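You operate a simulated robot arm through the tools that you are given. There is no shell and no other tool.

The job below is to be done with a simulated robot arm. You get a single attempt, and the scene is never put back.

TASK
Tamp the garlic level in its pot in the round steel holder, then lid it.
Fine: use the tamper and put it back; squash nothing. Set down upright: white tamper.

It is judged by the outcome, as a careful person would: the job done as asked, and still so three seconds after it is handed in. It fails if anything else is knocked over, pushed out of place, dropped, spilled or broken. A push-on lid holds only when it is set on centred and level and pressed home; a screw cap is set on level and turned clockwise until tight.

THE ROBOT
A 5-joint arm with a two-finger parallel gripper, fixed in place. Base frame: the origin is at the foot of the arm, x ahead of it, y to its left, z up; the work surface is at about z = 0. Readings come in cm, degrees, newtons and seconds.
With the tool pointing down near the work surface it reaches from about 26 to 60 cm from the base axis. Its first joint turns from -66.0 to 66.0 degrees. The tool tilts only in the upright plane through the base axis and itself; it spins freely about its own axis. Payload 1.57 kg.
Tool frame: the origin (TCP) lies between the finger pads and is the grasp point; the fingertips stand 3 cm ahead of it; z points along the fingers, y is the line along which they close. Largest opening 8 cm; finger width 1.7, thickness 1.2; the body of the gripper, 4 by 8.2 cm, starts 8 cm behind the TCP.
Orientation is that of the tool frame in the base frame, as [roll, pitch, yaw] about the fixed x, y, z axes, in that order (R = Rz(yaw) Ry(pitch) Rx(roll)). With the fingers straight down and closing along the base's y, the tool's x points along the base's -x, its y along +y and its z along -z.

THE INTERFACE
- The arm moves only by the tool nudge_tool. Its argument "targets" is a list of rows, each an object (a shift or turn left out is 0, a gripper value left out holds the last) with "fingers": the gripper command, from -1 (fully open) to 1 (shut), values between in proportion; "translation": the shift along the base's x, y, z in cm, a list of three; "rot": the turn, a rotation vector about the base's x, y, z in degrees, a list of three. In form: [{"fingers": fingers, "translation": [x, y, z], "rot": [ax, ay, az]}, ...]. A call has 1 to 20 rows; each row is the pose to reach, as a shift and turn from the pose commanded when the call began. Each row takes 0.2 s and may step no farther than 5 cm and 8.6 degrees from the row before; otherwise, or with a gripper value out of range, the whole call is refused. A pose out of reach is approached as far as the arm can. The call stops where the force on the tool passes 50 N (or 10 N more than at its start, if that is more) or the arm is blocked; 0.2 s more then pass. Each finger travels about 15.3 cm/s and halts on what it meets, pressing with about 31 N; the grip force reading is that of the motor and also rises with nothing between the fingers. The clock runs only during rows and for 0.2 s after the last one: add rows that repeat a pose to give the fingers time. It gives the time, the measured TCP pose, the force on the tool (base axes), the opening and the grip force at its end, in the units of the frame above (readings bear some noise), with the torque about the TCP (base axes, N m) and any sound that the robot's microphone picked up.
- Cameras (640 x 400 px; columns grow to the right, rows downward): "scene" is fixed at [5.77, 42.28, 51.72]; the picture's right is [-0.44, -0.90, 0.00], its down [-0.57, 0.28, -0.77] and it looks along [0.70, -0.34, -0.63] (base axes); focal length 248 px, centre (320, 200). "wrist" rides on the gripper at [7.2, -0.7, -12.2] in the tool frame; the picture's right is [0.09, 1.00, 0.00], its down [-0.84, 0.08, -0.54] and it looks along [-0.54, 0.05, 0.84] (tool axes); focal length 238 px, centre (320, 200). There is no depth. A picture from a camera that has moved, and an enlarged one, comes with that camera's place and axes in the base frame and with its lens.
- snapshot(camera): a new picture of that camera. The clock stands still meanwhile.
- zoom(camera, box): a new picture of the part [left, top, right, bottom] of that camera's present view, enlarged. The clock stands still meanwhile.
- sign_off(): hands the job in; it is judged then, once.

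Places have to be worked out from the pictures, the camera data and where the tool is seen. Open the gripper and draw the arm clear of the work before you hand the job in, unless the task says otherwise.

The tools are called after ">>>" as name(argument=value, ...) on one line, values as JSON. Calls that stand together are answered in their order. nudge_tool: Moves the arm, as the interface text tells. Its arguments: {"type":"object","properties":{"targets":{"type":"array"}},"required":["targets"]} The other tools are called the same way: snapshot (camera) takes a picture; zoom (camera, box) takes an enlarged picture of a part of a camera's view; sign_off () hands the job in.

At the start:

```text
time: 0.0
ee_pos: [38.28, 9.03, 35.7]
ee_rot: [-180.0, 0.0, -179.9]
force: [-0.1, 0.3, 0.3]
ft_torque: [-0.04, 0.01, 0.0]
opening: 8.0
grip_force: 0.1
```

scene: 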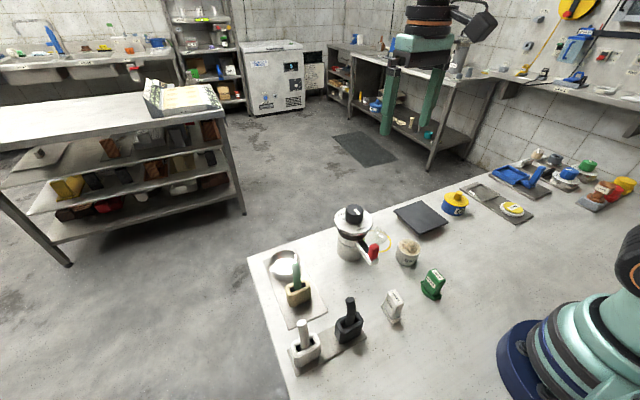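
wrist: 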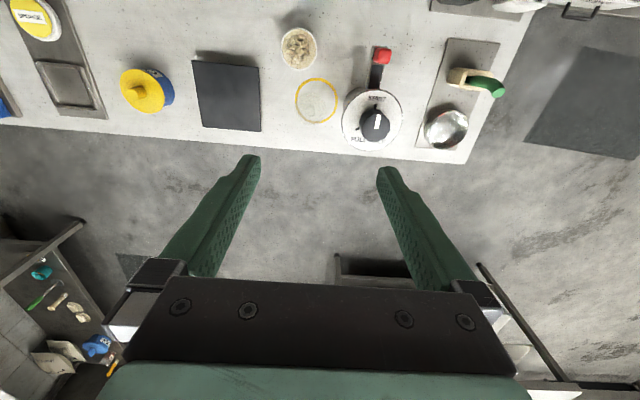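

I'll start by looking closely at the scene to identify the pot, the holder, the tamper and the lid.

>>> zoom(camera="scene", box=[240, 190, 480, 380])

>>> zoom(camera="scene", box=[380, 140, 640, 260])

>>> zoom(camera="wrist", box=[240, 0, 540, 180])

>>> zoom(camera="wrist", box=[0, 0, 280, 160])

```text
2.11 times, centred on (360, 285) of scene
camera zoom: at [5.77, 42.28, 51.72], right [-0.44, -0.9, 0.0], down [-0.57, 0.28, -0.77], along [0.7, -0.34, -0.63], focal length 521 px, centre (236, 21)
```

zoom: 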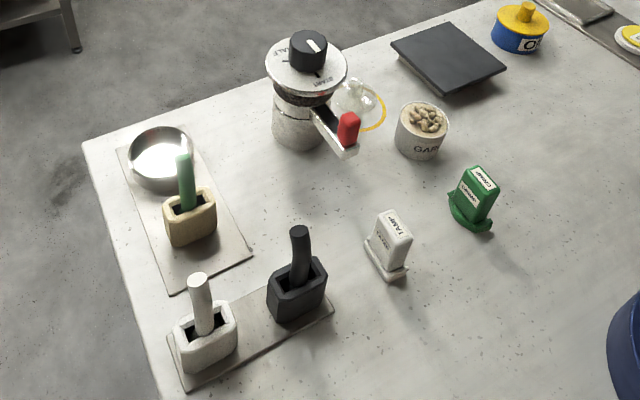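

```text
2.46 times, centred on (510, 200) of scene
camera zoom: at [5.77, 42.28, 51.72], right [-0.44, -0.9, 0.0], down [-0.57, 0.28, -0.77], along [0.7, -0.34, -0.63], focal length 609 px, centre (-148, 200)
```

zoom: 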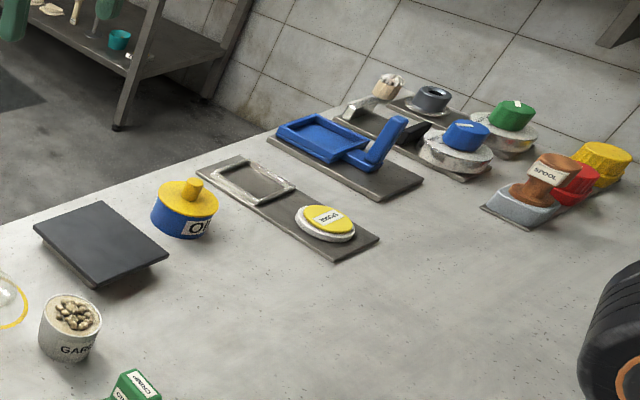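

```text
2.13 times, centred on (390, 90) of wrist
camera zoom: at [31.22, 8.47, 47.91], right [-0.09, 1.0, 0.0], down [0.84, 0.08, 0.54], along [0.54, 0.05, -0.84], focal length 508 px, centre (171, 435)
```

zoom: 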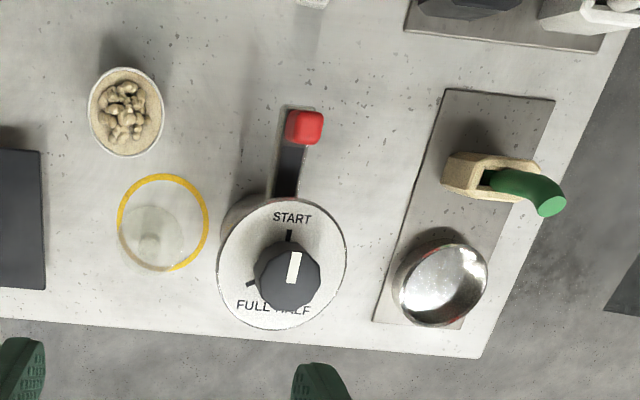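

```text
2.29 times, centred on (140, 80) of wrist
camera zoom: at [31.22, 8.47, 47.91], right [-0.09, 1.0, 0.0], down [0.84, 0.08, 0.54], along [0.54, 0.05, -0.84], focal length 545 px, centre (731, 474)
```

zoom: 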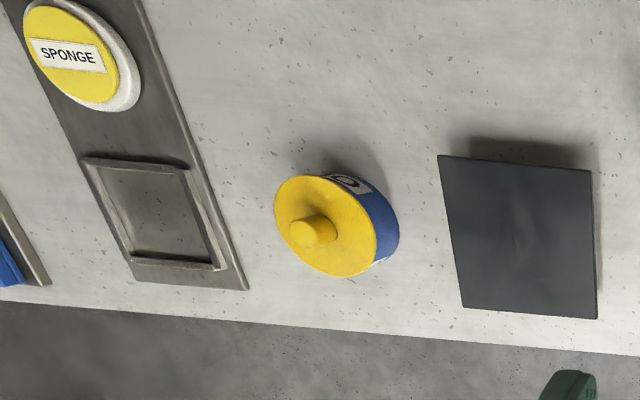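

Next I'll zoom more tightly on the labelled objects, since there are several possible tampers and holders.

>>> zoom(camera="scene", box=[370, 260, 460, 330])

>>> zoom(camera="scene", box=[280, 285, 380, 375])

>>> zoom(camera="scene", box=[255, 235, 335, 330])

>>> zoom(camera="scene", box=[325, 195, 435, 275])

>>> zoom(camera="wrist", box=[330, 0, 540, 180])

```text
5.71 times, centred on (415, 295) of scene
camera zoom: at [5.77, 42.28, 51.72], right [-0.44, -0.9, 0.0], down [-0.57, 0.28, -0.77], along [0.7, -0.34, -0.63], focal length 1414 px, centre (-223, -343)
```

zoom: 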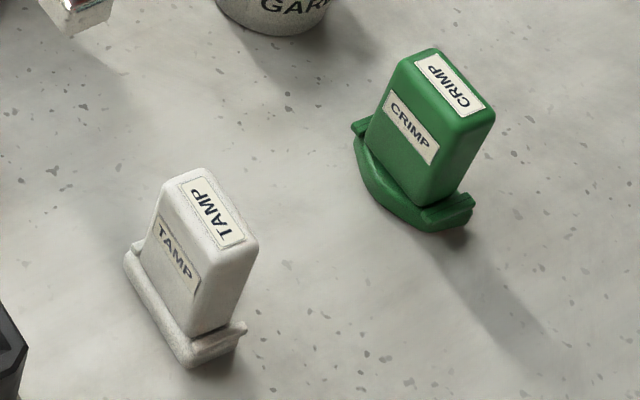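

```text
4.44 times, centred on (330, 330) of scene
camera zoom: at [5.77, 42.28, 51.72], right [-0.44, -0.9, 0.0], down [-0.57, 0.28, -0.77], along [0.7, -0.34, -0.63], focal length 1100 px, centre (276, -378)
```

zoom: 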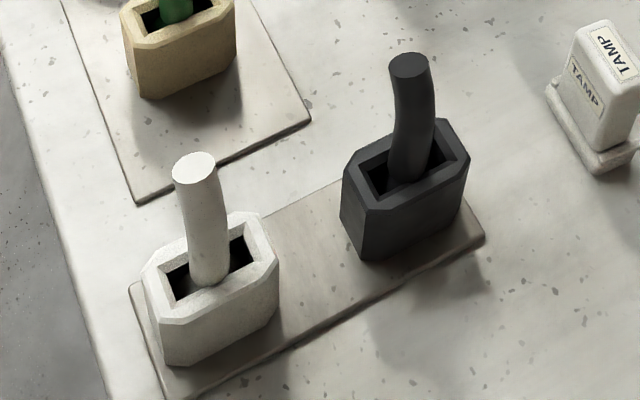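

```text
4.21 times, centred on (295, 282) of scene
camera zoom: at [5.77, 42.28, 51.72], right [-0.44, -0.9, 0.0], down [-0.57, 0.28, -0.77], along [0.7, -0.34, -0.63], focal length 1042 px, centre (425, -147)
```

zoom: 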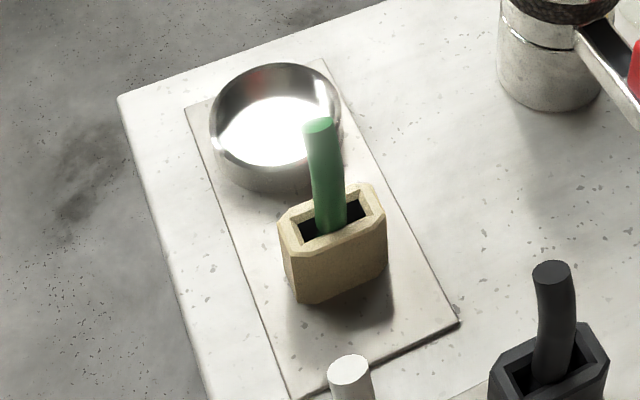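

```text
5.00 times, centred on (380, 235) of scene
camera zoom: at [5.77, 42.28, 51.72], right [-0.44, -0.9, 0.0], down [-0.57, 0.28, -0.77], along [0.7, -0.34, -0.63], focal length 1237 px, centre (20, 25)
```

zoom: 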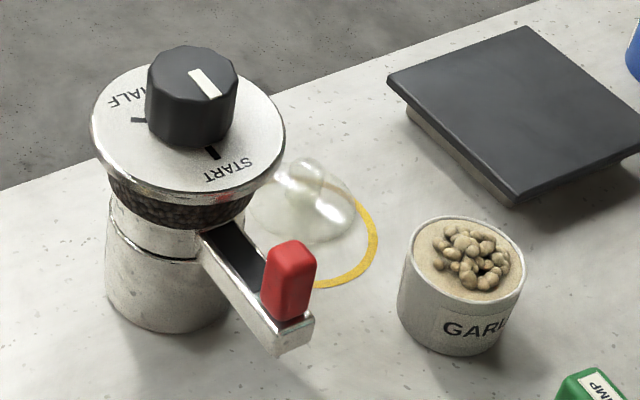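

```text
2.22 times, centred on (435, 90) of wrist
camera zoom: at [31.22, 8.47, 47.91], right [-0.09, 1.0, 0.0], down [0.84, 0.08, 0.54], along [0.54, 0.05, -0.84], focal length 530 px, centre (64, 444)
```

zoom: 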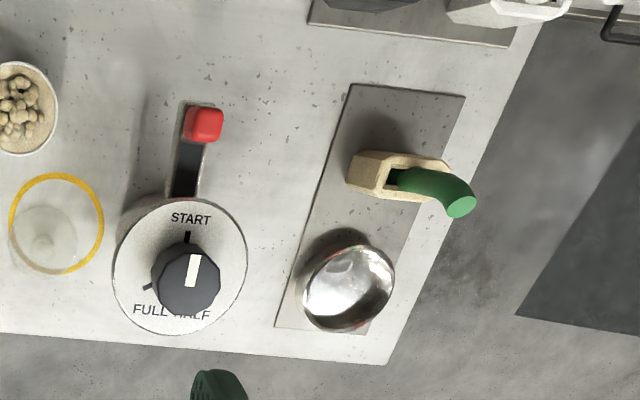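

There is a GARLIC pot at about (31.6, 5.2), a steel ring cup at about (42.3, 34.1), and a white block labelled TAMP at about (22, 18). The clear disc with the yellow ring near (39.6, 8.5) may be the lid. I'll bring the wrist camera lower and nearer to the lid and pot.

>>> nudge_tool(targets=[{"fingers": -1, "translation": [-2.5, 0, -3.5]}, {"translation": [-5, 0, -7]}, {"translation": [-7.5, 0, -10.5]}, {"translation": [-9.5, 0, -13.5]}, {"translation": [-11, 0, -15.5]}, {"translation": [-11, 0, -15.5]}])

>>> snapshot(camera="wrist")

>>> snapshot(camera="scene")

```text
time: 1.4
ee_pos: [27.4, 9.14, 20.34]
ee_rot: [-180.0, 0.1, -180.0]
force: [-0.4, 0.2, 0.0]
ft_torque: [-0.02, 0.0, 0.03]
opening: 8.02
grip_force: 0.2
```

```text
taken
camera wrist: at [20.27, 8.57, 32.55], right [-0.09, 1.0, 0.0], down [0.84, 0.08, 0.54], along [0.54, 0.05, -0.84], focal length 238 px, centre (320, 200)
```

wrist: 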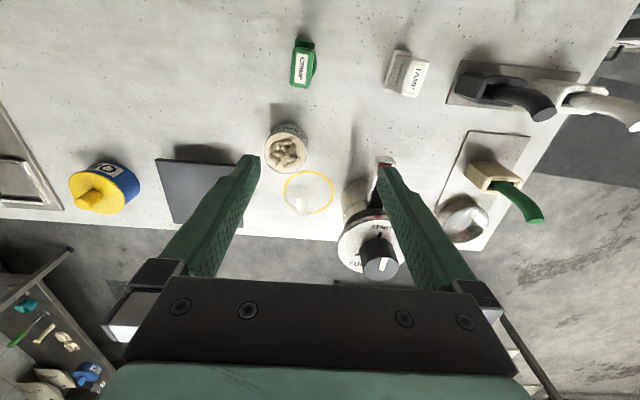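

```text
taken
```

scene: 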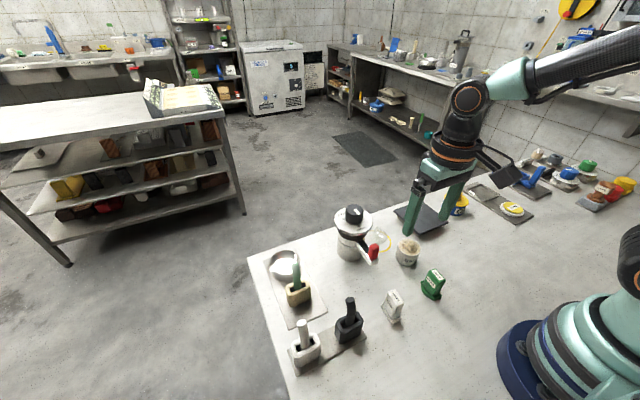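

The lid and pot are now closer in the wrist view, so I'll zoom in on them.

>>> zoom(camera="wrist", box=[250, 110, 360, 230])

>>> zoom(camera="wrist", box=[260, 20, 460, 140])

>>> zoom(camera="wrist", box=[420, 40, 640, 260])

>>> zoom(camera="wrist", box=[0, 60, 260, 240])

```text
3.33 times, centred on (305, 170) of wrist
camera zoom: at [20.27, 8.57, 32.55], right [-0.09, 1.0, 0.0], down [0.84, 0.08, 0.54], along [0.54, 0.05, -0.84], focal length 794 px, centre (370, 300)
```

zoom: 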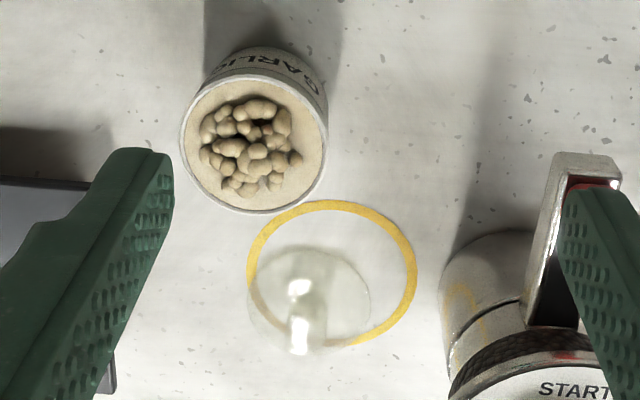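

```text
3.20 times, centred on (360, 80) of wrist
camera zoom: at [20.27, 8.57, 32.55], right [-0.09, 1.0, 0.0], down [0.84, 0.08, 0.54], along [0.54, 0.05, -0.84], focal length 763 px, centre (192, 584)
```

zoom: 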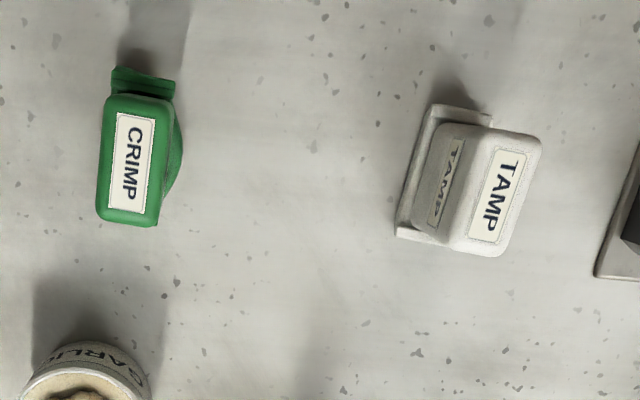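

```text
1.82 times, centred on (530, 150) of wrist
camera zoom: at [20.27, 8.57, 32.55], right [-0.09, 1.0, 0.0], down [0.84, 0.08, 0.54], along [0.54, 0.05, -0.84], focal length 433 px, centre (-62, 291)
```

zoom: 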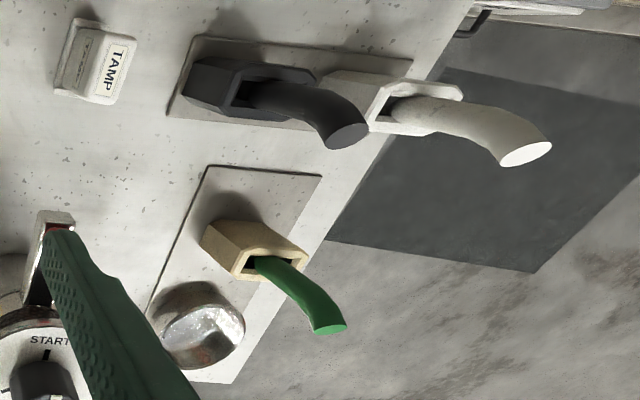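

```text
2.22 times, centred on (130, 150) of wrist
camera zoom: at [20.27, 8.57, 32.55], right [-0.09, 1.0, 0.0], down [0.84, 0.08, 0.54], along [0.54, 0.05, -0.84], focal length 530 px, centre (742, 311)
```

zoom: 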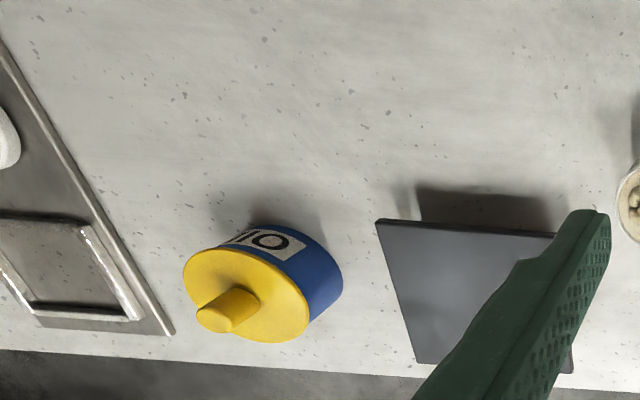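

The clear lid with a knob stands by the yellow ring, and the grinder's dial tops out at about (39.5, 17.2, 13). I'll move the camera over for a look at the steel holder and the white TAMP block.

>>> nudge_tool(targets=[{"fingers": -1, "translation": [0, 4, 1.5]}, {"translation": [0, 8, 3]}, {"translation": [0, 12, 4]}, {"translation": [1, 16, 4]}, {"translation": [2, 19, 4]}, {"translation": [2, 21, 4]}, {"translation": [2, 21, 4]}])

>>> snapshot(camera="wrist")

>>> zoom(camera="wrist", box=[260, 60, 460, 220])

```text
time: 3.0
ee_pos: [29.42, 30.38, 23.98]
ee_rot: [180.0, -0.1, -180.0]
force: [-0.8, 0.3, -0.2]
ft_torque: [-0.02, 0.01, 0.01]
opening: 8.0
grip_force: 0.1
```

```text
taken
camera wrist: at [22.25, 29.69, 36.38], right [-0.09, 1.0, 0.0], down [0.84, 0.08, 0.54], along [0.54, 0.05, -0.84], focal length 238 px, centre (320, 200)
```

wrist: 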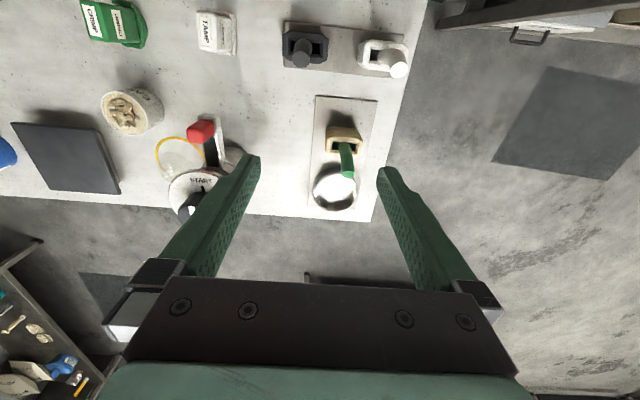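

```text
2.50 times, centred on (360, 140) of wrist
camera zoom: at [22.25, 29.69, 36.38], right [-0.09, 1.0, 0.0], down [0.84, 0.08, 0.54], along [0.54, 0.05, -0.84], focal length 596 px, centre (220, 350)
```

zoom: 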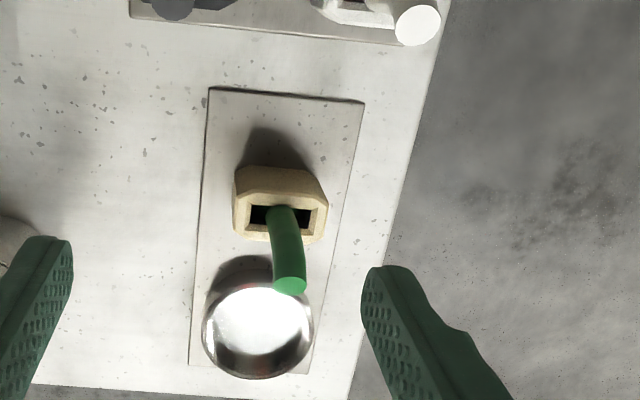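

The steel cup has an outer diameter of about 7.3 cm. I'll go a bit lower to see inside it.

>>> nudge_tool(targets=[{"translation": [0, 0, -4]}, {"translation": [0, 0, -7]}, {"translation": [0, 0, -8]}, {"translation": [0, 0, -8]}])

>>> zoom(camera="wrist", box=[260, 120, 420, 260])

>>> zoom(camera="wrist", box=[100, 0, 440, 130])

>>> snapshot(camera="wrist")

```text
time: 4.0
ee_pos: [29.38, 30.23, 16.13]
ee_rot: [-179.9, 0.0, 180.0]
force: [0.0, -0.5, 1.1]
ft_torque: [-0.03, 0.0, -0.01]
opening: 8.02
grip_force: 0.1
```

```text
2.86 times, centred on (340, 190) of wrist
camera zoom: at [22.23, 29.52, 28.4], right [-0.09, 1.0, 0.0], down [0.84, 0.08, 0.54], along [0.54, 0.05, -0.84], focal length 681 px, centre (263, 229)
```

zoom: 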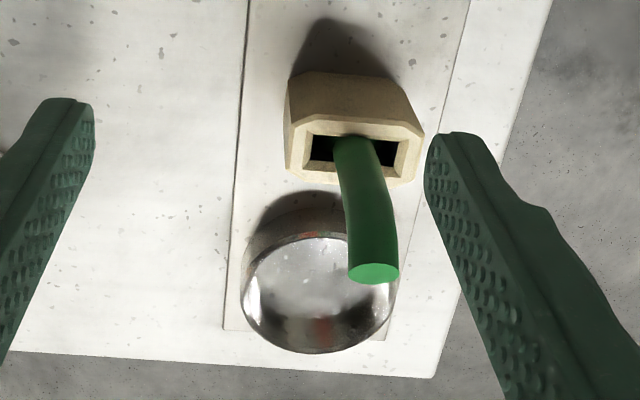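

```text
1.88 times, centred on (270, 65) of wrist
camera zoom: at [22.23, 29.52, 28.4], right [-0.09, 1.0, 0.0], down [0.84, 0.08, 0.54], along [0.54, 0.05, -0.84], focal length 449 px, centre (414, 454)
```

zoom: 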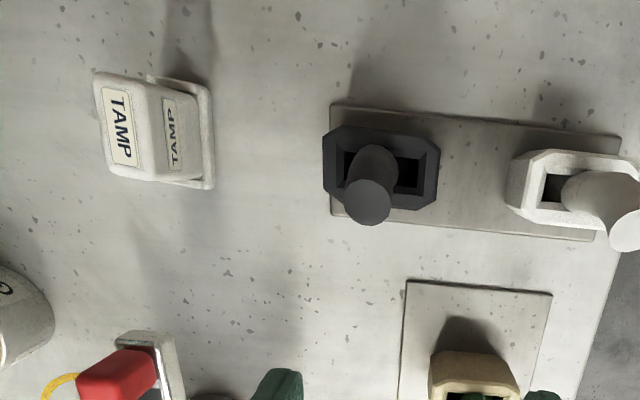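

```text
taken
camera wrist: at [22.23, 29.52, 28.4], right [-0.09, 1.0, 0.0], down [0.84, 0.08, 0.54], along [0.54, 0.05, -0.84], focal length 238 px, centre (320, 200)
```

wrist: 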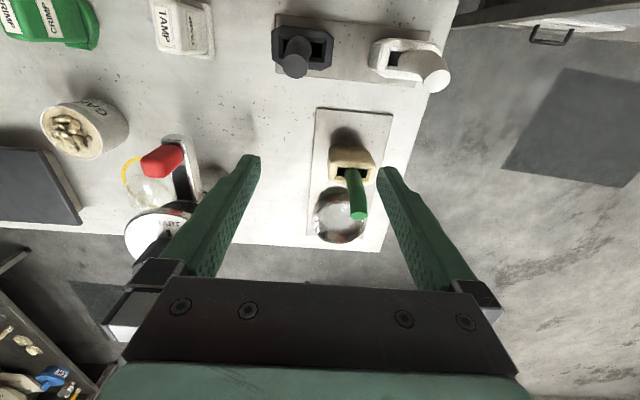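

I'll zoom in much tighter on the steel holder, the TAMP block and the grinder area from this pose.

>>> zoom(camera="wrist", box=[305, 175, 375, 250])

>>> zoom(camera="scene", box=[262, 240, 312, 290])

>>> zoom(camera="wrist", box=[145, 0, 225, 65])

>>> zoom(camera="scene", box=[375, 280, 415, 330])

>>> zoom(camera="scene", box=[360, 220, 430, 275])

```text
5.33 times, centred on (340, 212) of wrist
camera zoom: at [22.23, 29.52, 28.4], right [-0.09, 1.0, 0.0], down [0.84, 0.08, 0.54], along [0.54, 0.05, -0.84], focal length 1271 px, centre (213, 133)
```

zoom: 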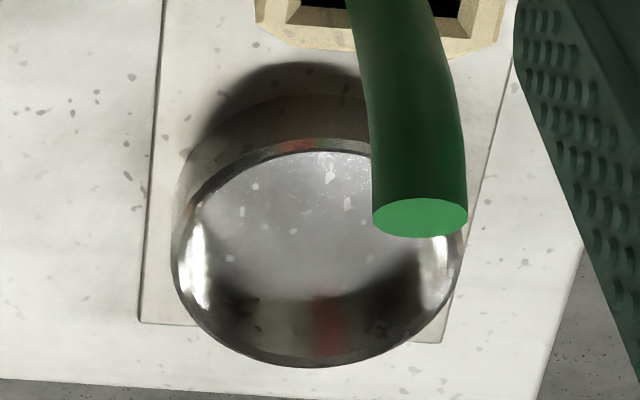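

```text
8.00 times, centred on (287, 265) of scene
camera zoom: at [5.77, 42.28, 51.72], right [-0.44, -0.9, 0.0], down [-0.57, 0.28, -0.77], along [0.7, -0.34, -0.63], focal length 1980 px, centre (584, -320)
```

zoom: 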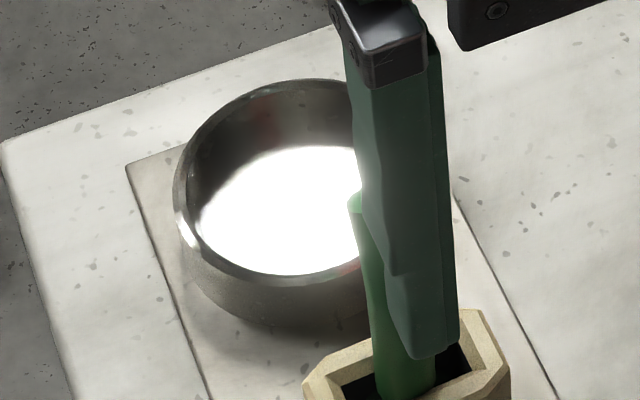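

```text
6.15 times, centred on (185, 32) of wrist
camera zoom: at [22.23, 29.52, 28.4], right [-0.09, 1.0, 0.0], down [0.84, 0.08, 0.54], along [0.54, 0.05, -0.84], focal length 1467 px, centre (1151, 1231)
```

zoom: 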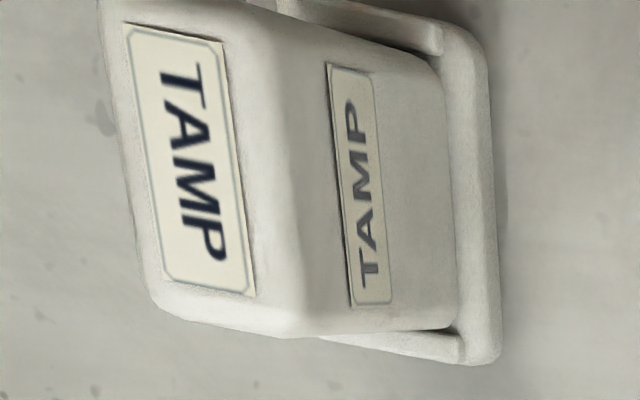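

```text
8.00 times, centred on (395, 305) of scene
camera zoom: at [5.77, 42.28, 51.72], right [-0.44, -0.9, 0.0], down [-0.57, 0.28, -0.77], along [0.7, -0.34, -0.63], focal length 1980 px, centre (-280, -640)
```

zoom: 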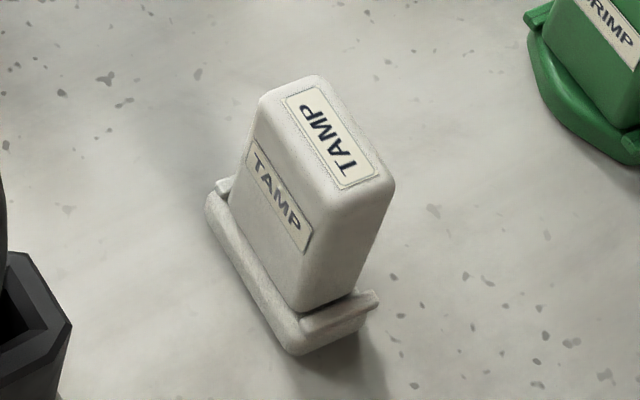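

```text
7.27 times, centred on (395, 248) of scene
camera zoom: at [5.77, 42.28, 51.72], right [-0.44, -0.9, 0.0], down [-0.57, 0.28, -0.77], along [0.7, -0.34, -0.63], focal length 1800 px, centre (-226, -146)
```

zoom: 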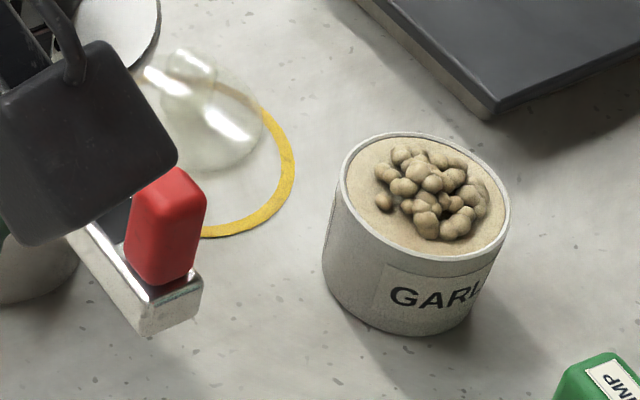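

From triangulation:

| Object | Centre (x, y) | Size |
|---|---|---|
| Pot | (31.6, 5.25) | rim z≈4.4, ∅≈5.5 |
| Round steel holder | (42.3, 34.1) | rim z≈2.5, ∅≈7.5 |
| Tamper | (22.0, 18.0) | top z≈7, foot about 4.3×2.1 |

I'll go above the pot, keeping high over the grinder lever.

>>> nudge_tool(targets=[{"fingers": -1, "translation": [0, 0, 4]}, {"translation": [0.3, -4.8, 5]}, {"translation": [0.6, -9.6, 5]}, {"translation": [1, -14.4, 5]}, {"translation": [1.5, -19.2, 5]}, {"translation": [2, -23.5, 5]}, {"translation": [2.26, -25, 3]}, {"translation": [2.26, -25, -1]}, {"translation": [2.26, -25, -4]}, {"translation": [2.26, -25, -4]}])

>>> snapshot(camera="wrist")

>>> zoom(camera="wrist", box=[270, 90, 370, 190])

>>> zoom(camera="scene", box=[350, 190, 450, 280])

```text
time: 6.2
ee_pos: [31.83, 4.81, 11.99]
ee_rot: [180.0, 0.1, -180.0]
force: [0.3, 0.1, -0.1]
ft_torque: [-0.01, 0.06, 0.02]
opening: 8.0
grip_force: 0.0
```

```text
taken
camera wrist: at [24.56, 4.25, 24.32], right [-0.09, 1.0, 0.0], down [0.84, 0.08, 0.54], along [0.54, 0.05, -0.84], focal length 238 px, centre (320, 200)
```

wrist: 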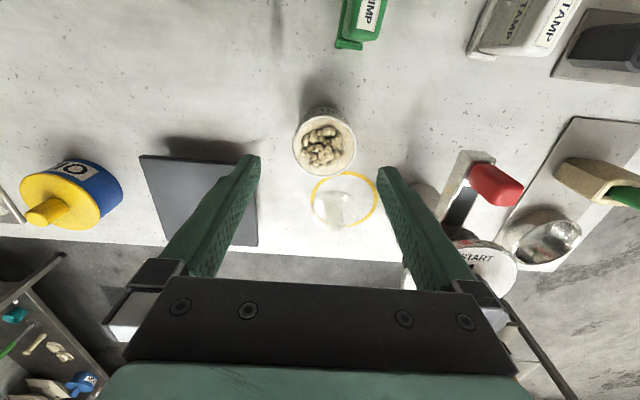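

```text
4.00 times, centred on (320, 140) of wrist
camera zoom: at [24.56, 4.25, 24.32], right [-0.09, 1.0, 0.0], down [0.84, 0.08, 0.54], along [0.54, 0.05, -0.84], focal length 953 px, centre (320, 440)
```

zoom: 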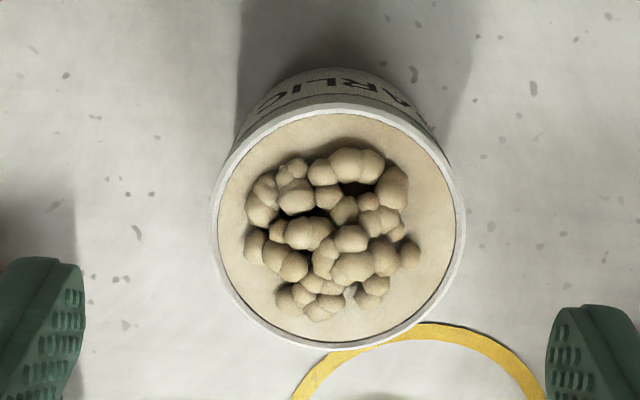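

```text
4.44 times, centred on (400, 235) of scene
camera zoom: at [5.77, 42.28, 51.72], right [-0.44, -0.9, 0.0], down [-0.57, 0.28, -0.77], along [0.7, -0.34, -0.63], focal length 1100 px, centre (-36, 44)
```

zoom: 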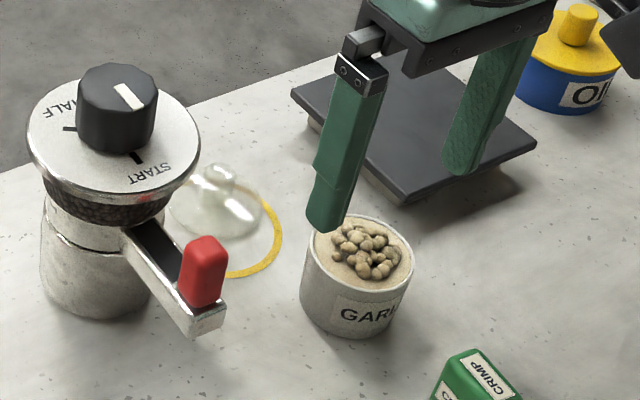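

The pot centre sits about 0.35 cm to +y of the tool axis and is aligned in x, so I'll shift and descend. With fingertips at z≈2.4 I'll grip only the upper 2 cm of the pot, which keeps the fingers above the holder rim later.

>>> nudge_tool(targets=[{"fingers": -1, "translation": [0, 0.35, -2]}, {"translation": [0, 0.35, -4]}, {"translation": [0, 0.35, -5.7]}, {"translation": [0, 0.35, -6.7]}, {"translation": [0, 0.35, -6.7]}])

>>> snapshot(camera="wrist")

>>> zoom(camera="scene", box=[350, 190, 450, 280])

```text
time: 7.4
ee_pos: [31.54, 5.32, 5.59]
ee_rot: [-180.0, -0.1, 180.0]
force: [0.1, -0.4, 1.2]
ft_torque: [0.01, -0.01, -0.01]
opening: 8.0
grip_force: 0.1
```

```text
taken
camera wrist: at [24.38, 4.81, 17.76], right [-0.09, 1.0, 0.0], down [0.84, 0.08, 0.54], along [0.54, 0.05, -0.84], focal length 238 px, centre (320, 200)
```

wrist: 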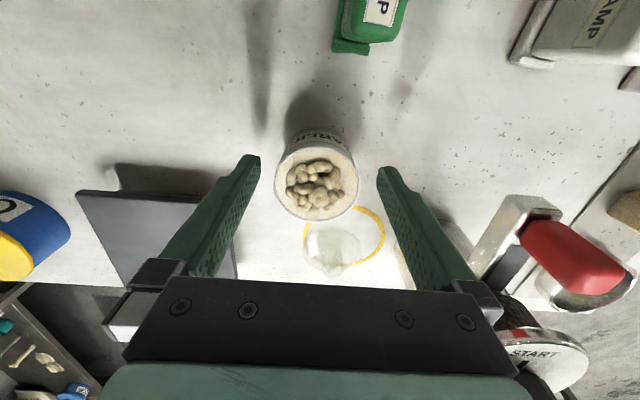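

```text
4.44 times, centred on (400, 235) of scene
camera zoom: at [5.77, 42.28, 51.72], right [-0.44, -0.9, 0.0], down [-0.57, 0.28, -0.77], along [0.7, -0.34, -0.63], focal length 1100 px, centre (-36, 44)
```

zoom: 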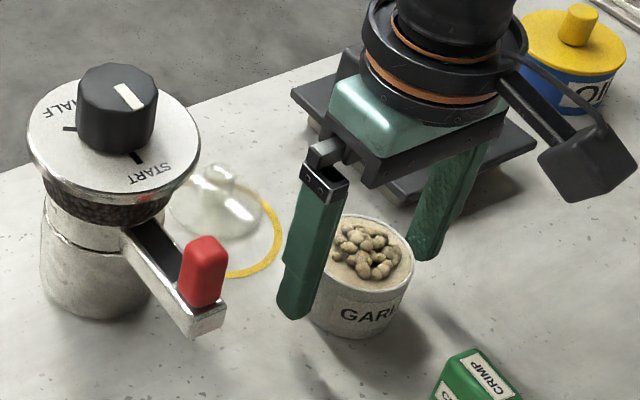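

The fingers straddle the pot symmetrically. I'll nudge +0.15 in x and close.

>>> nudge_tool(targets=[{"fingers": -1, "translation": [0.15, 0, -0.1]}, {"fingers": 0, "translation": [0.15, 0, -0.1]}, {"fingers": 0, "translation": [0.15, 0, -0.1]}, {"fingers": 0, "translation": [0.15, 0, -0.1]}])

>>> zoom(camera="scene", box=[350, 190, 450, 280])

>>> zoom(camera="wrist", box=[240, 110, 400, 230])

```text
time: 8.4
ee_pos: [31.61, 5.48, 5.46]
ee_rot: [-180.0, 0.0, -180.0]
force: [-0.5, 0.4, 3.3]
ft_torque: [0.14, 0.01, 0.02]
opening: 5.42
grip_force: 31.3
```

```text
4.44 times, centred on (400, 235) of scene
camera zoom: at [5.77, 42.28, 51.72], right [-0.44, -0.9, 0.0], down [-0.57, 0.28, -0.77], along [0.7, -0.34, -0.63], focal length 1100 px, centre (-36, 44)
```

zoom: 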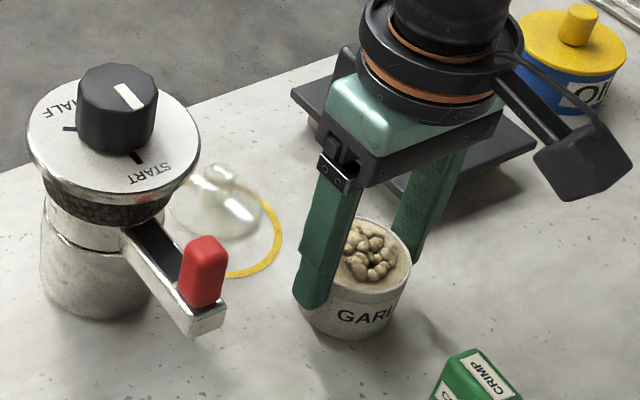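

```text
3.33 times, centred on (320, 170) of wrist
camera zoom: at [24.54, 4.84, 17.69], right [-0.09, 1.0, 0.0], down [0.84, 0.08, 0.54], along [0.54, 0.05, -0.84], focal length 794 px, centre (320, 300)
```

zoom: 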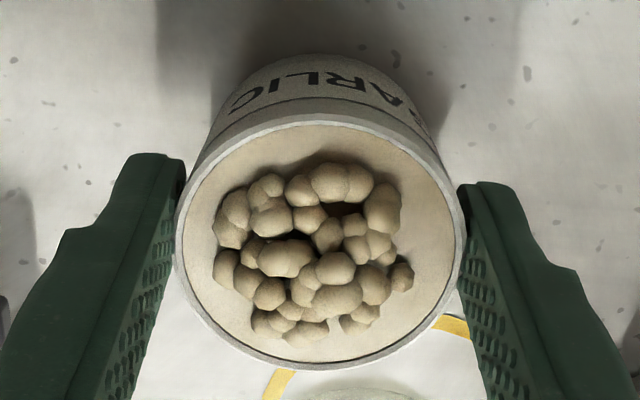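

The pot is held at 5.42 cm opening and 31 N. I'll lift smoothly straight up and check.

>>> nudge_tool(targets=[{"fingers": 0, "translation": [0, 0, 0.5]}, {"translation": [0, 0, 1.5]}, {"translation": [0, 0, 3.5]}, {"translation": [0, 0, 6]}, {"translation": [0, 0, 8.5]}, {"translation": [0, 0, 11]}, {"translation": [0, 0, 13.5]}, {"translation": [0, 0, 16]}, {"translation": [0, 0, 18]}, {"translation": [0, 0, 18.6]}, {"translation": [0, 0, 18.6]}])

>>> snapshot(camera="wrist")

```text
time: 10.8
ee_pos: [31.78, 5.58, 24.08]
ee_rot: [179.9, 0.0, -179.9]
force: [0.2, -0.2, -0.7]
ft_torque: [0.03, 0.01, 0.01]
opening: 5.43
grip_force: 30.9
```

```text
taken
camera wrist: at [24.61, 4.93, 36.29], right [-0.09, 1.0, 0.0], down [0.84, 0.08, 0.54], along [0.54, 0.05, -0.84], focal length 238 px, centre (320, 200)
```

wrist: 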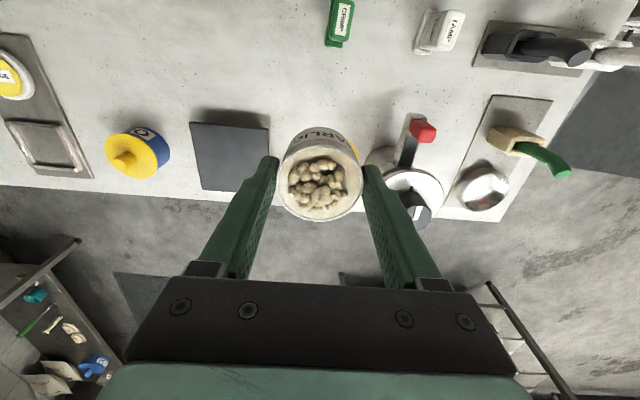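

The pot is level and secure with nothing spilled. I'll now carry it at height to above the round steel holder.

>>> nudge_tool(targets=[{"fingers": 0, "translation": [0.3, 1, 0]}, {"translation": [1, 3, 0]}, {"translation": [2, 5.7, 0]}, {"translation": [3, 8.5, 0]}, {"translation": [4, 11.3, 0]}, {"translation": [5, 14.1, 0]}, {"translation": [6, 16.9, 0]}, {"translation": [7, 19.7, 0]}, {"translation": [8, 22.5, 0]}, {"translation": [9, 25, 0]}, {"translation": [9.8, 27, 0]}, {"translation": [10.4, 28.2, 0]}, {"translation": [10.6, 28.6, 0]}, {"translation": [10.6, 28.6, 0]}])

>>> snapshot(camera="wrist")

>>> snapshot(camera="scene")

```text
time: 13.8
ee_pos: [42.34, 33.97, 23.89]
ee_rot: [-180.0, 0.0, -179.9]
force: [-0.3, 0.0, -1.0]
ft_torque: [0.0, 0.0, -0.03]
opening: 5.45
grip_force: 30.9
```

```text
taken
camera wrist: at [35.23, 33.36, 36.13], right [-0.09, 1.0, 0.0], down [0.84, 0.08, 0.54], along [0.54, 0.05, -0.84], focal length 238 px, centre (320, 200)
```

wrist: 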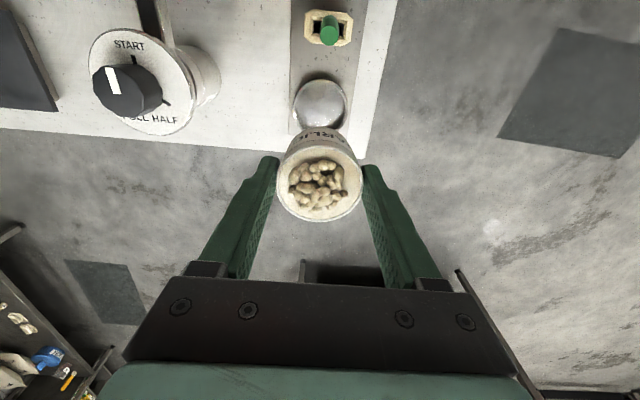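

```text
taken
```

scene: 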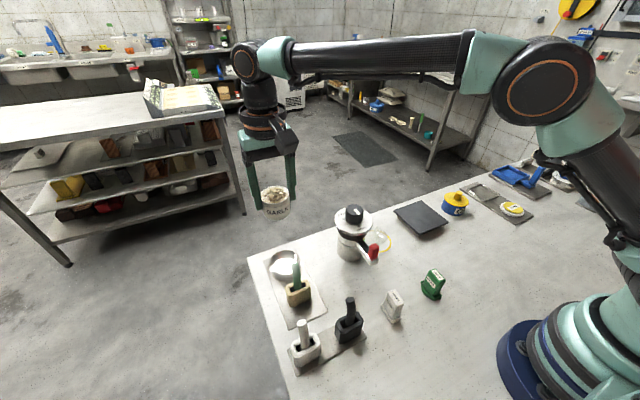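

I'll zoom on the holder beneath the pot to refine its centre.

>>> zoom(camera="wrist", box=[270, 50, 380, 150])

>>> zoom(camera="scene", box=[255, 240, 315, 290])

```text
4.00 times, centred on (325, 100) of wrist
camera zoom: at [35.23, 33.36, 36.13], right [-0.09, 1.0, 0.0], down [0.84, 0.08, 0.54], along [0.54, 0.05, -0.84], focal length 953 px, centre (300, 600)
```

zoom: 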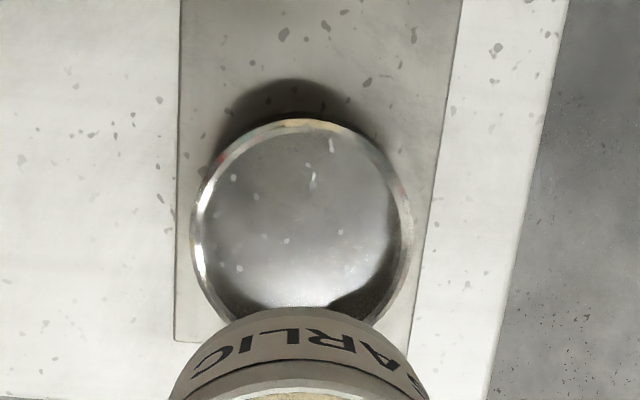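

```text
8.00 times, centred on (285, 265) of scene
camera zoom: at [5.77, 42.28, 51.72], right [-0.44, -0.9, 0.0], down [-0.57, 0.28, -0.77], along [0.7, -0.34, -0.63], focal length 1980 px, centre (600, -320)
```

zoom: 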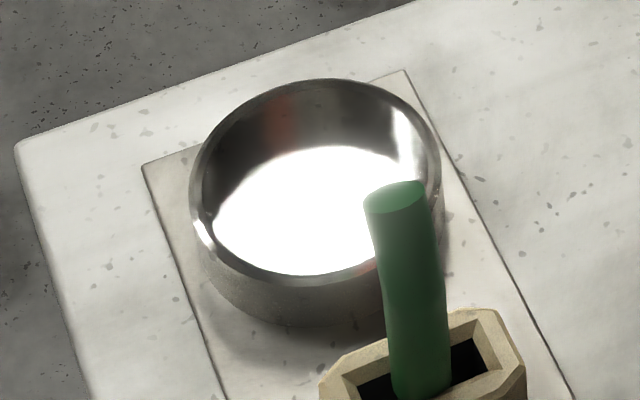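

The holder centre works out to (42.35, 34.05), directly under the tool axis. I'll descend to just above its rim and check.

>>> nudge_tool(targets=[{"fingers": 0, "translation": [0, 0, -1]}, {"translation": [0, 0, -3]}, {"translation": [0, 0, -5.5]}, {"translation": [0, 0, -8]}, {"translation": [0, 0, -10.5]}, {"translation": [0, 0, -12.5]}, {"translation": [0, 0, -14]}, {"translation": [0, 0, -14.8]}, {"translation": [0, 0, -14.8]}])

>>> snapshot(camera="wrist")

>>> zoom(camera="scene", box=[245, 200, 335, 310])

```text
time: 15.8
ee_pos: [42.47, 34.05, 9.09]
ee_rot: [180.0, 0.0, -180.0]
force: [-0.5, 0.5, -1.1]
ft_torque: [-0.02, 0.04, -0.02]
opening: 5.45
grip_force: 30.8
```

```text
taken
camera wrist: at [35.24, 33.45, 21.36], right [-0.09, 1.0, 0.0], down [0.84, 0.08, 0.54], along [0.54, 0.05, -0.84], focal length 238 px, centre (320, 200)
```

wrist: 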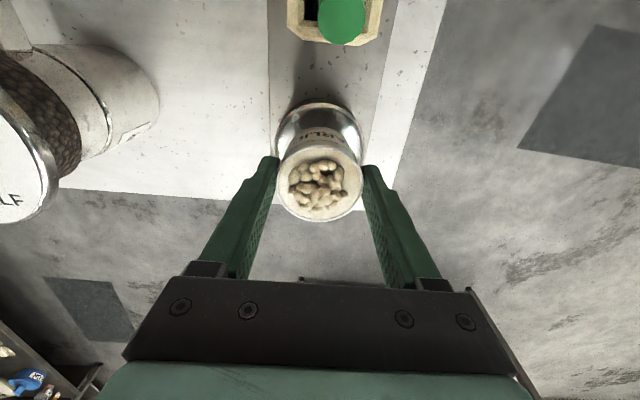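

```text
3.64 times, centred on (290, 255) of scene
camera zoom: at [5.77, 42.28, 51.72], right [-0.44, -0.9, 0.0], down [-0.57, 0.28, -0.77], along [0.7, -0.34, -0.63], focal length 900 px, centre (429, 0)
```

zoom: 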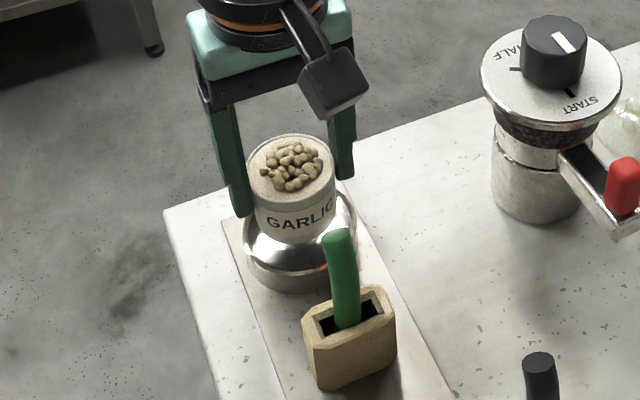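

I'll zoom in to check concentricity of the pot with the holder before lowering.

>>> zoom(camera="wrist", box=[260, 80, 380, 230])

>>> zoom(camera="scene", box=[260, 220, 320, 290])

```text
2.67 times, centred on (320, 155) of wrist
camera zoom: at [35.24, 33.45, 21.36], right [-0.09, 1.0, 0.0], down [0.84, 0.08, 0.54], along [0.54, 0.05, -0.84], focal length 636 px, centre (320, 320)
```

zoom: 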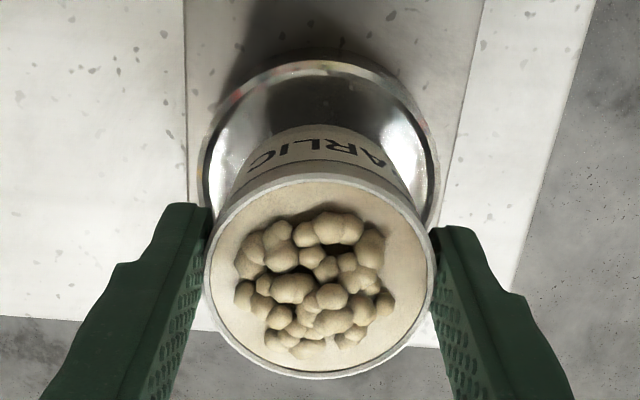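

```text
5.71 times, centred on (290, 255) of scene
camera zoom: at [5.77, 42.28, 51.72], right [-0.44, -0.9, 0.0], down [-0.57, 0.28, -0.77], along [0.7, -0.34, -0.63], focal length 1414 px, centre (491, -114)
```

zoom: 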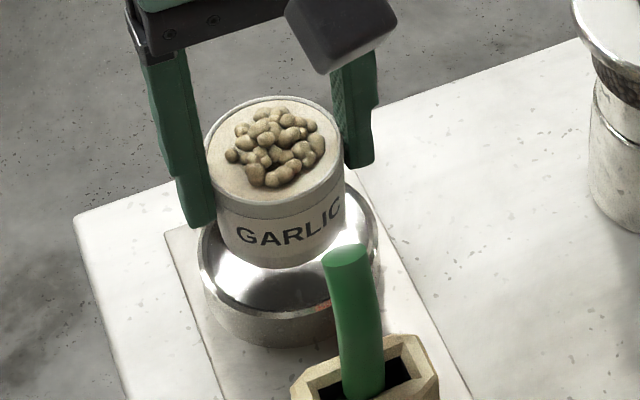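

Laterally it's aligned, but the pot sits about 0.25 cm ahead of the holder centre in x. I'll shift −0.25 and lower into the cup, stopping short of the floor.

>>> nudge_tool(targets=[{"fingers": 0, "translation": [-0.25, 0, 0]}, {"translation": [-0.25, 0, -0.8]}, {"translation": [-0.25, 0, -1.6]}, {"translation": [-0.25, 0, -2.2]}, {"translation": [-0.25, 0, -2.6]}, {"translation": [-0.25, 0, -2.6]}])

>>> zoom(camera="wrist", box=[260, 80, 380, 230])

>>> zoom(camera="scene", box=[260, 220, 320, 290])

```text
time: 17.2
ee_pos: [42.19, 33.88, 6.49]
ee_rot: [179.9, 0.1, 179.9]
force: [0.1, 0.3, 0.3]
ft_torque: [0.03, 0.0, -0.01]
opening: 5.41
grip_force: 31.0
```

```text
2.67 times, centred on (320, 155) of wrist
camera zoom: at [35.02, 33.46, 18.83], right [-0.09, 1.0, 0.0], down [0.84, 0.08, 0.54], along [0.54, 0.05, -0.84], focal length 636 px, centre (320, 320)
```

zoom: 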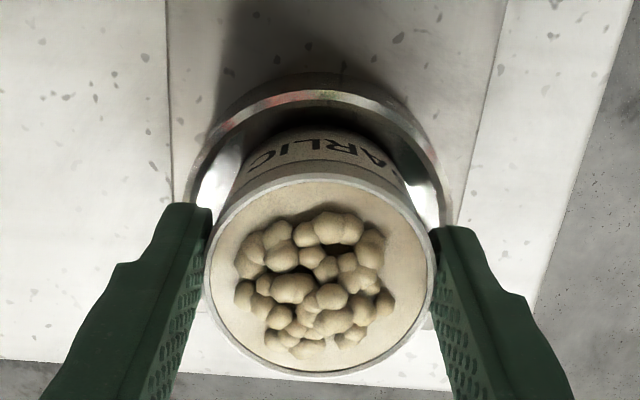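

```text
5.71 times, centred on (290, 255) of scene
camera zoom: at [5.77, 42.28, 51.72], right [-0.44, -0.9, 0.0], down [-0.57, 0.28, -0.77], along [0.7, -0.34, -0.63], focal length 1414 px, centre (491, -114)
```

zoom: 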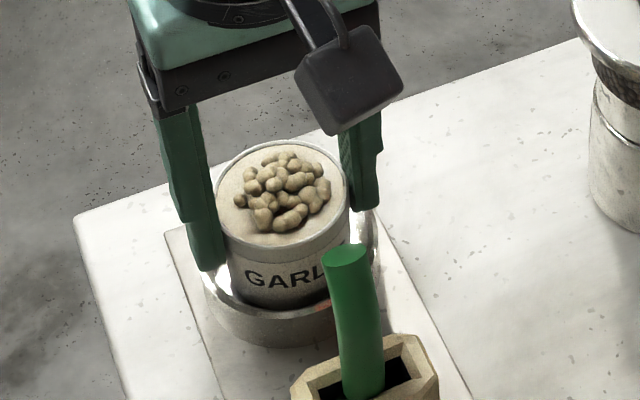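

The pot is partly inside the cup. I'll zoom in on the gap around it before the last bit of descent.

>>> zoom(camera="wrist", box=[258, 100, 378, 175])

>>> zoom(camera="scene", box=[270, 240, 315, 285])

```text
5.33 times, centred on (318, 138) of wrist
camera zoom: at [35.02, 33.46, 18.83], right [-0.09, 1.0, 0.0], down [0.84, 0.08, 0.54], along [0.54, 0.05, -0.84], focal length 1271 px, centre (331, 533)
```

zoom: 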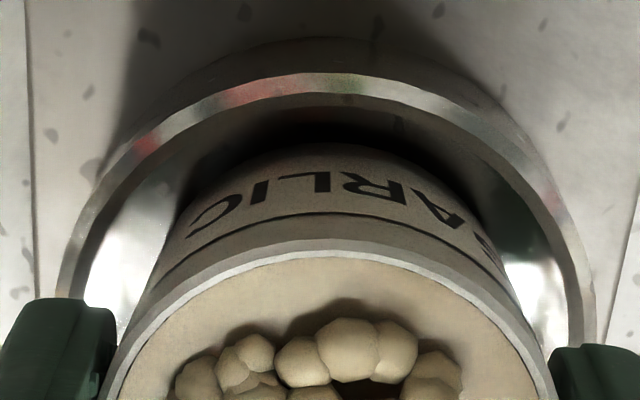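

```text
8.89 times, centred on (292, 262) of scene
camera zoom: at [5.77, 42.28, 51.72], right [-0.44, -0.9, 0.0], down [-0.57, 0.28, -0.77], along [0.7, -0.34, -0.63], focal length 2200 px, centre (564, -356)
```

zoom: 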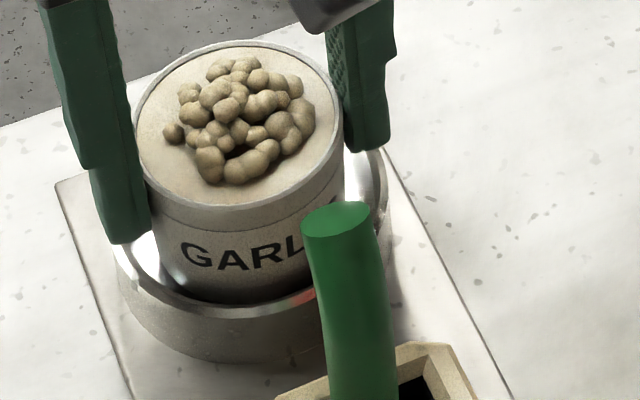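

The pot is concentric in the cup, so I'll lower gently in small increments, watching the force for floor contact.

>>> nudge_tool(targets=[{"fingers": 0, "translation": [0, 0, -0.15]}, {"translation": [0, 0, -0.3]}, {"translation": [0, 0, -0.4]}])

```text
time: 18.0
ee_pos: [42.27, 33.99, 6.15]
ee_rot: [180.0, 0.0, -179.9]
force: [-1.4, -0.5, 3.5]
ft_torque: [0.04, 0.02, 0.03]
opening: 5.43
grip_force: 31.0
```

The upward force reads about 3.5 N, which may be contact. I'll step down another 0.1 cm to confirm.

>>> nudge_tool(targets=[{"fingers": 0, "translation": [0, 0, -0.05]}, {"translation": [0, 0, -0.1]}, {"translation": [0, 0, -0.1]}])

>>> zoom(camera="scene", box=[270, 240, 315, 285])

```text
time: 18.8
ee_pos: [42.17, 34.16, 6.14]
ee_rot: [179.9, 0.1, 180.0]
force: [-4.2, -3.3, 18.0]
ft_torque: [-0.04, 0.1, -0.01]
opening: 5.46
grip_force: 30.9
```

```text
8.89 times, centred on (292, 262) of scene
camera zoom: at [5.76, 42.27, 51.73], right [-0.44, -0.9, 0.0], down [-0.57, 0.28, -0.77], along [0.7, -0.34, -0.63], focal length 2200 px, centre (564, -356)
```

zoom: 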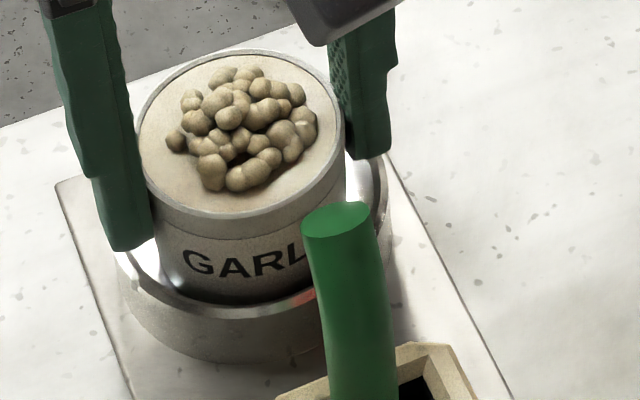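

That's firm contact at 18 N, so the pot is resting on the cup floor. I'll ease up 0.1 cm to unload and open the gripper.

>>> nudge_tool(targets=[{"fingers": 0, "translation": [0, 0, 0.08]}, {"fingers": 0, "translation": [0, 0, 0.1]}, {"fingers": -0.45, "translation": [0, 0, 0.1]}, {"fingers": -0.7, "translation": [0, 0, 0.1]}, {"fingers": -1, "translation": [0, 0, 0.1]}, {"fingers": -1, "translation": [0, 0, 0.1]}])

>>> zoom(camera="scene", box=[265, 235, 320, 290])

>>> zoom(camera="wrist", box=[230, 90, 410, 230])

```text
time: 20.2
ee_pos: [42.19, 34.11, 6.07]
ee_rot: [180.0, 0.0, -180.0]
force: [0.1, -0.4, -0.2]
ft_torque: [0.01, 0.05, 0.0]
opening: 7.98
grip_force: 0.0
```

```text
7.27 times, centred on (292, 262) of scene
camera zoom: at [5.77, 42.28, 51.72], right [-0.44, -0.9, 0.0], down [-0.57, 0.28, -0.77], along [0.7, -0.34, -0.63], focal length 1800 px, centre (520, -254)
```

zoom: 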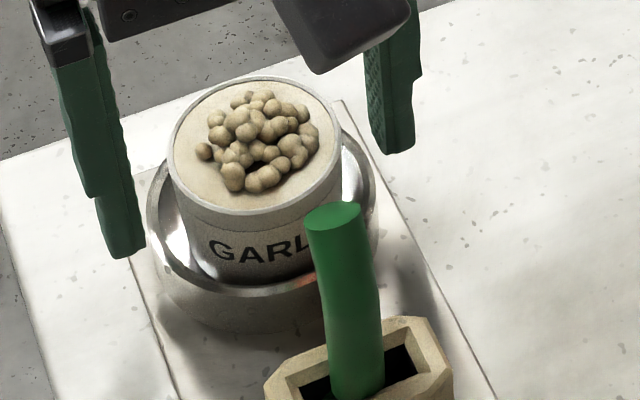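

```text
2.86 times, centred on (320, 160) of wrist
camera zoom: at [34.99, 33.42, 18.47], right [-0.09, 1.0, 0.0], down [0.84, 0.08, 0.54], along [0.54, 0.05, -0.84], focal length 681 px, centre (320, 314)
```

zoom: 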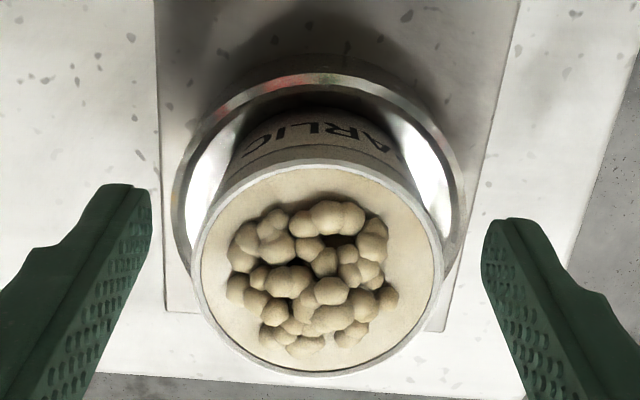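

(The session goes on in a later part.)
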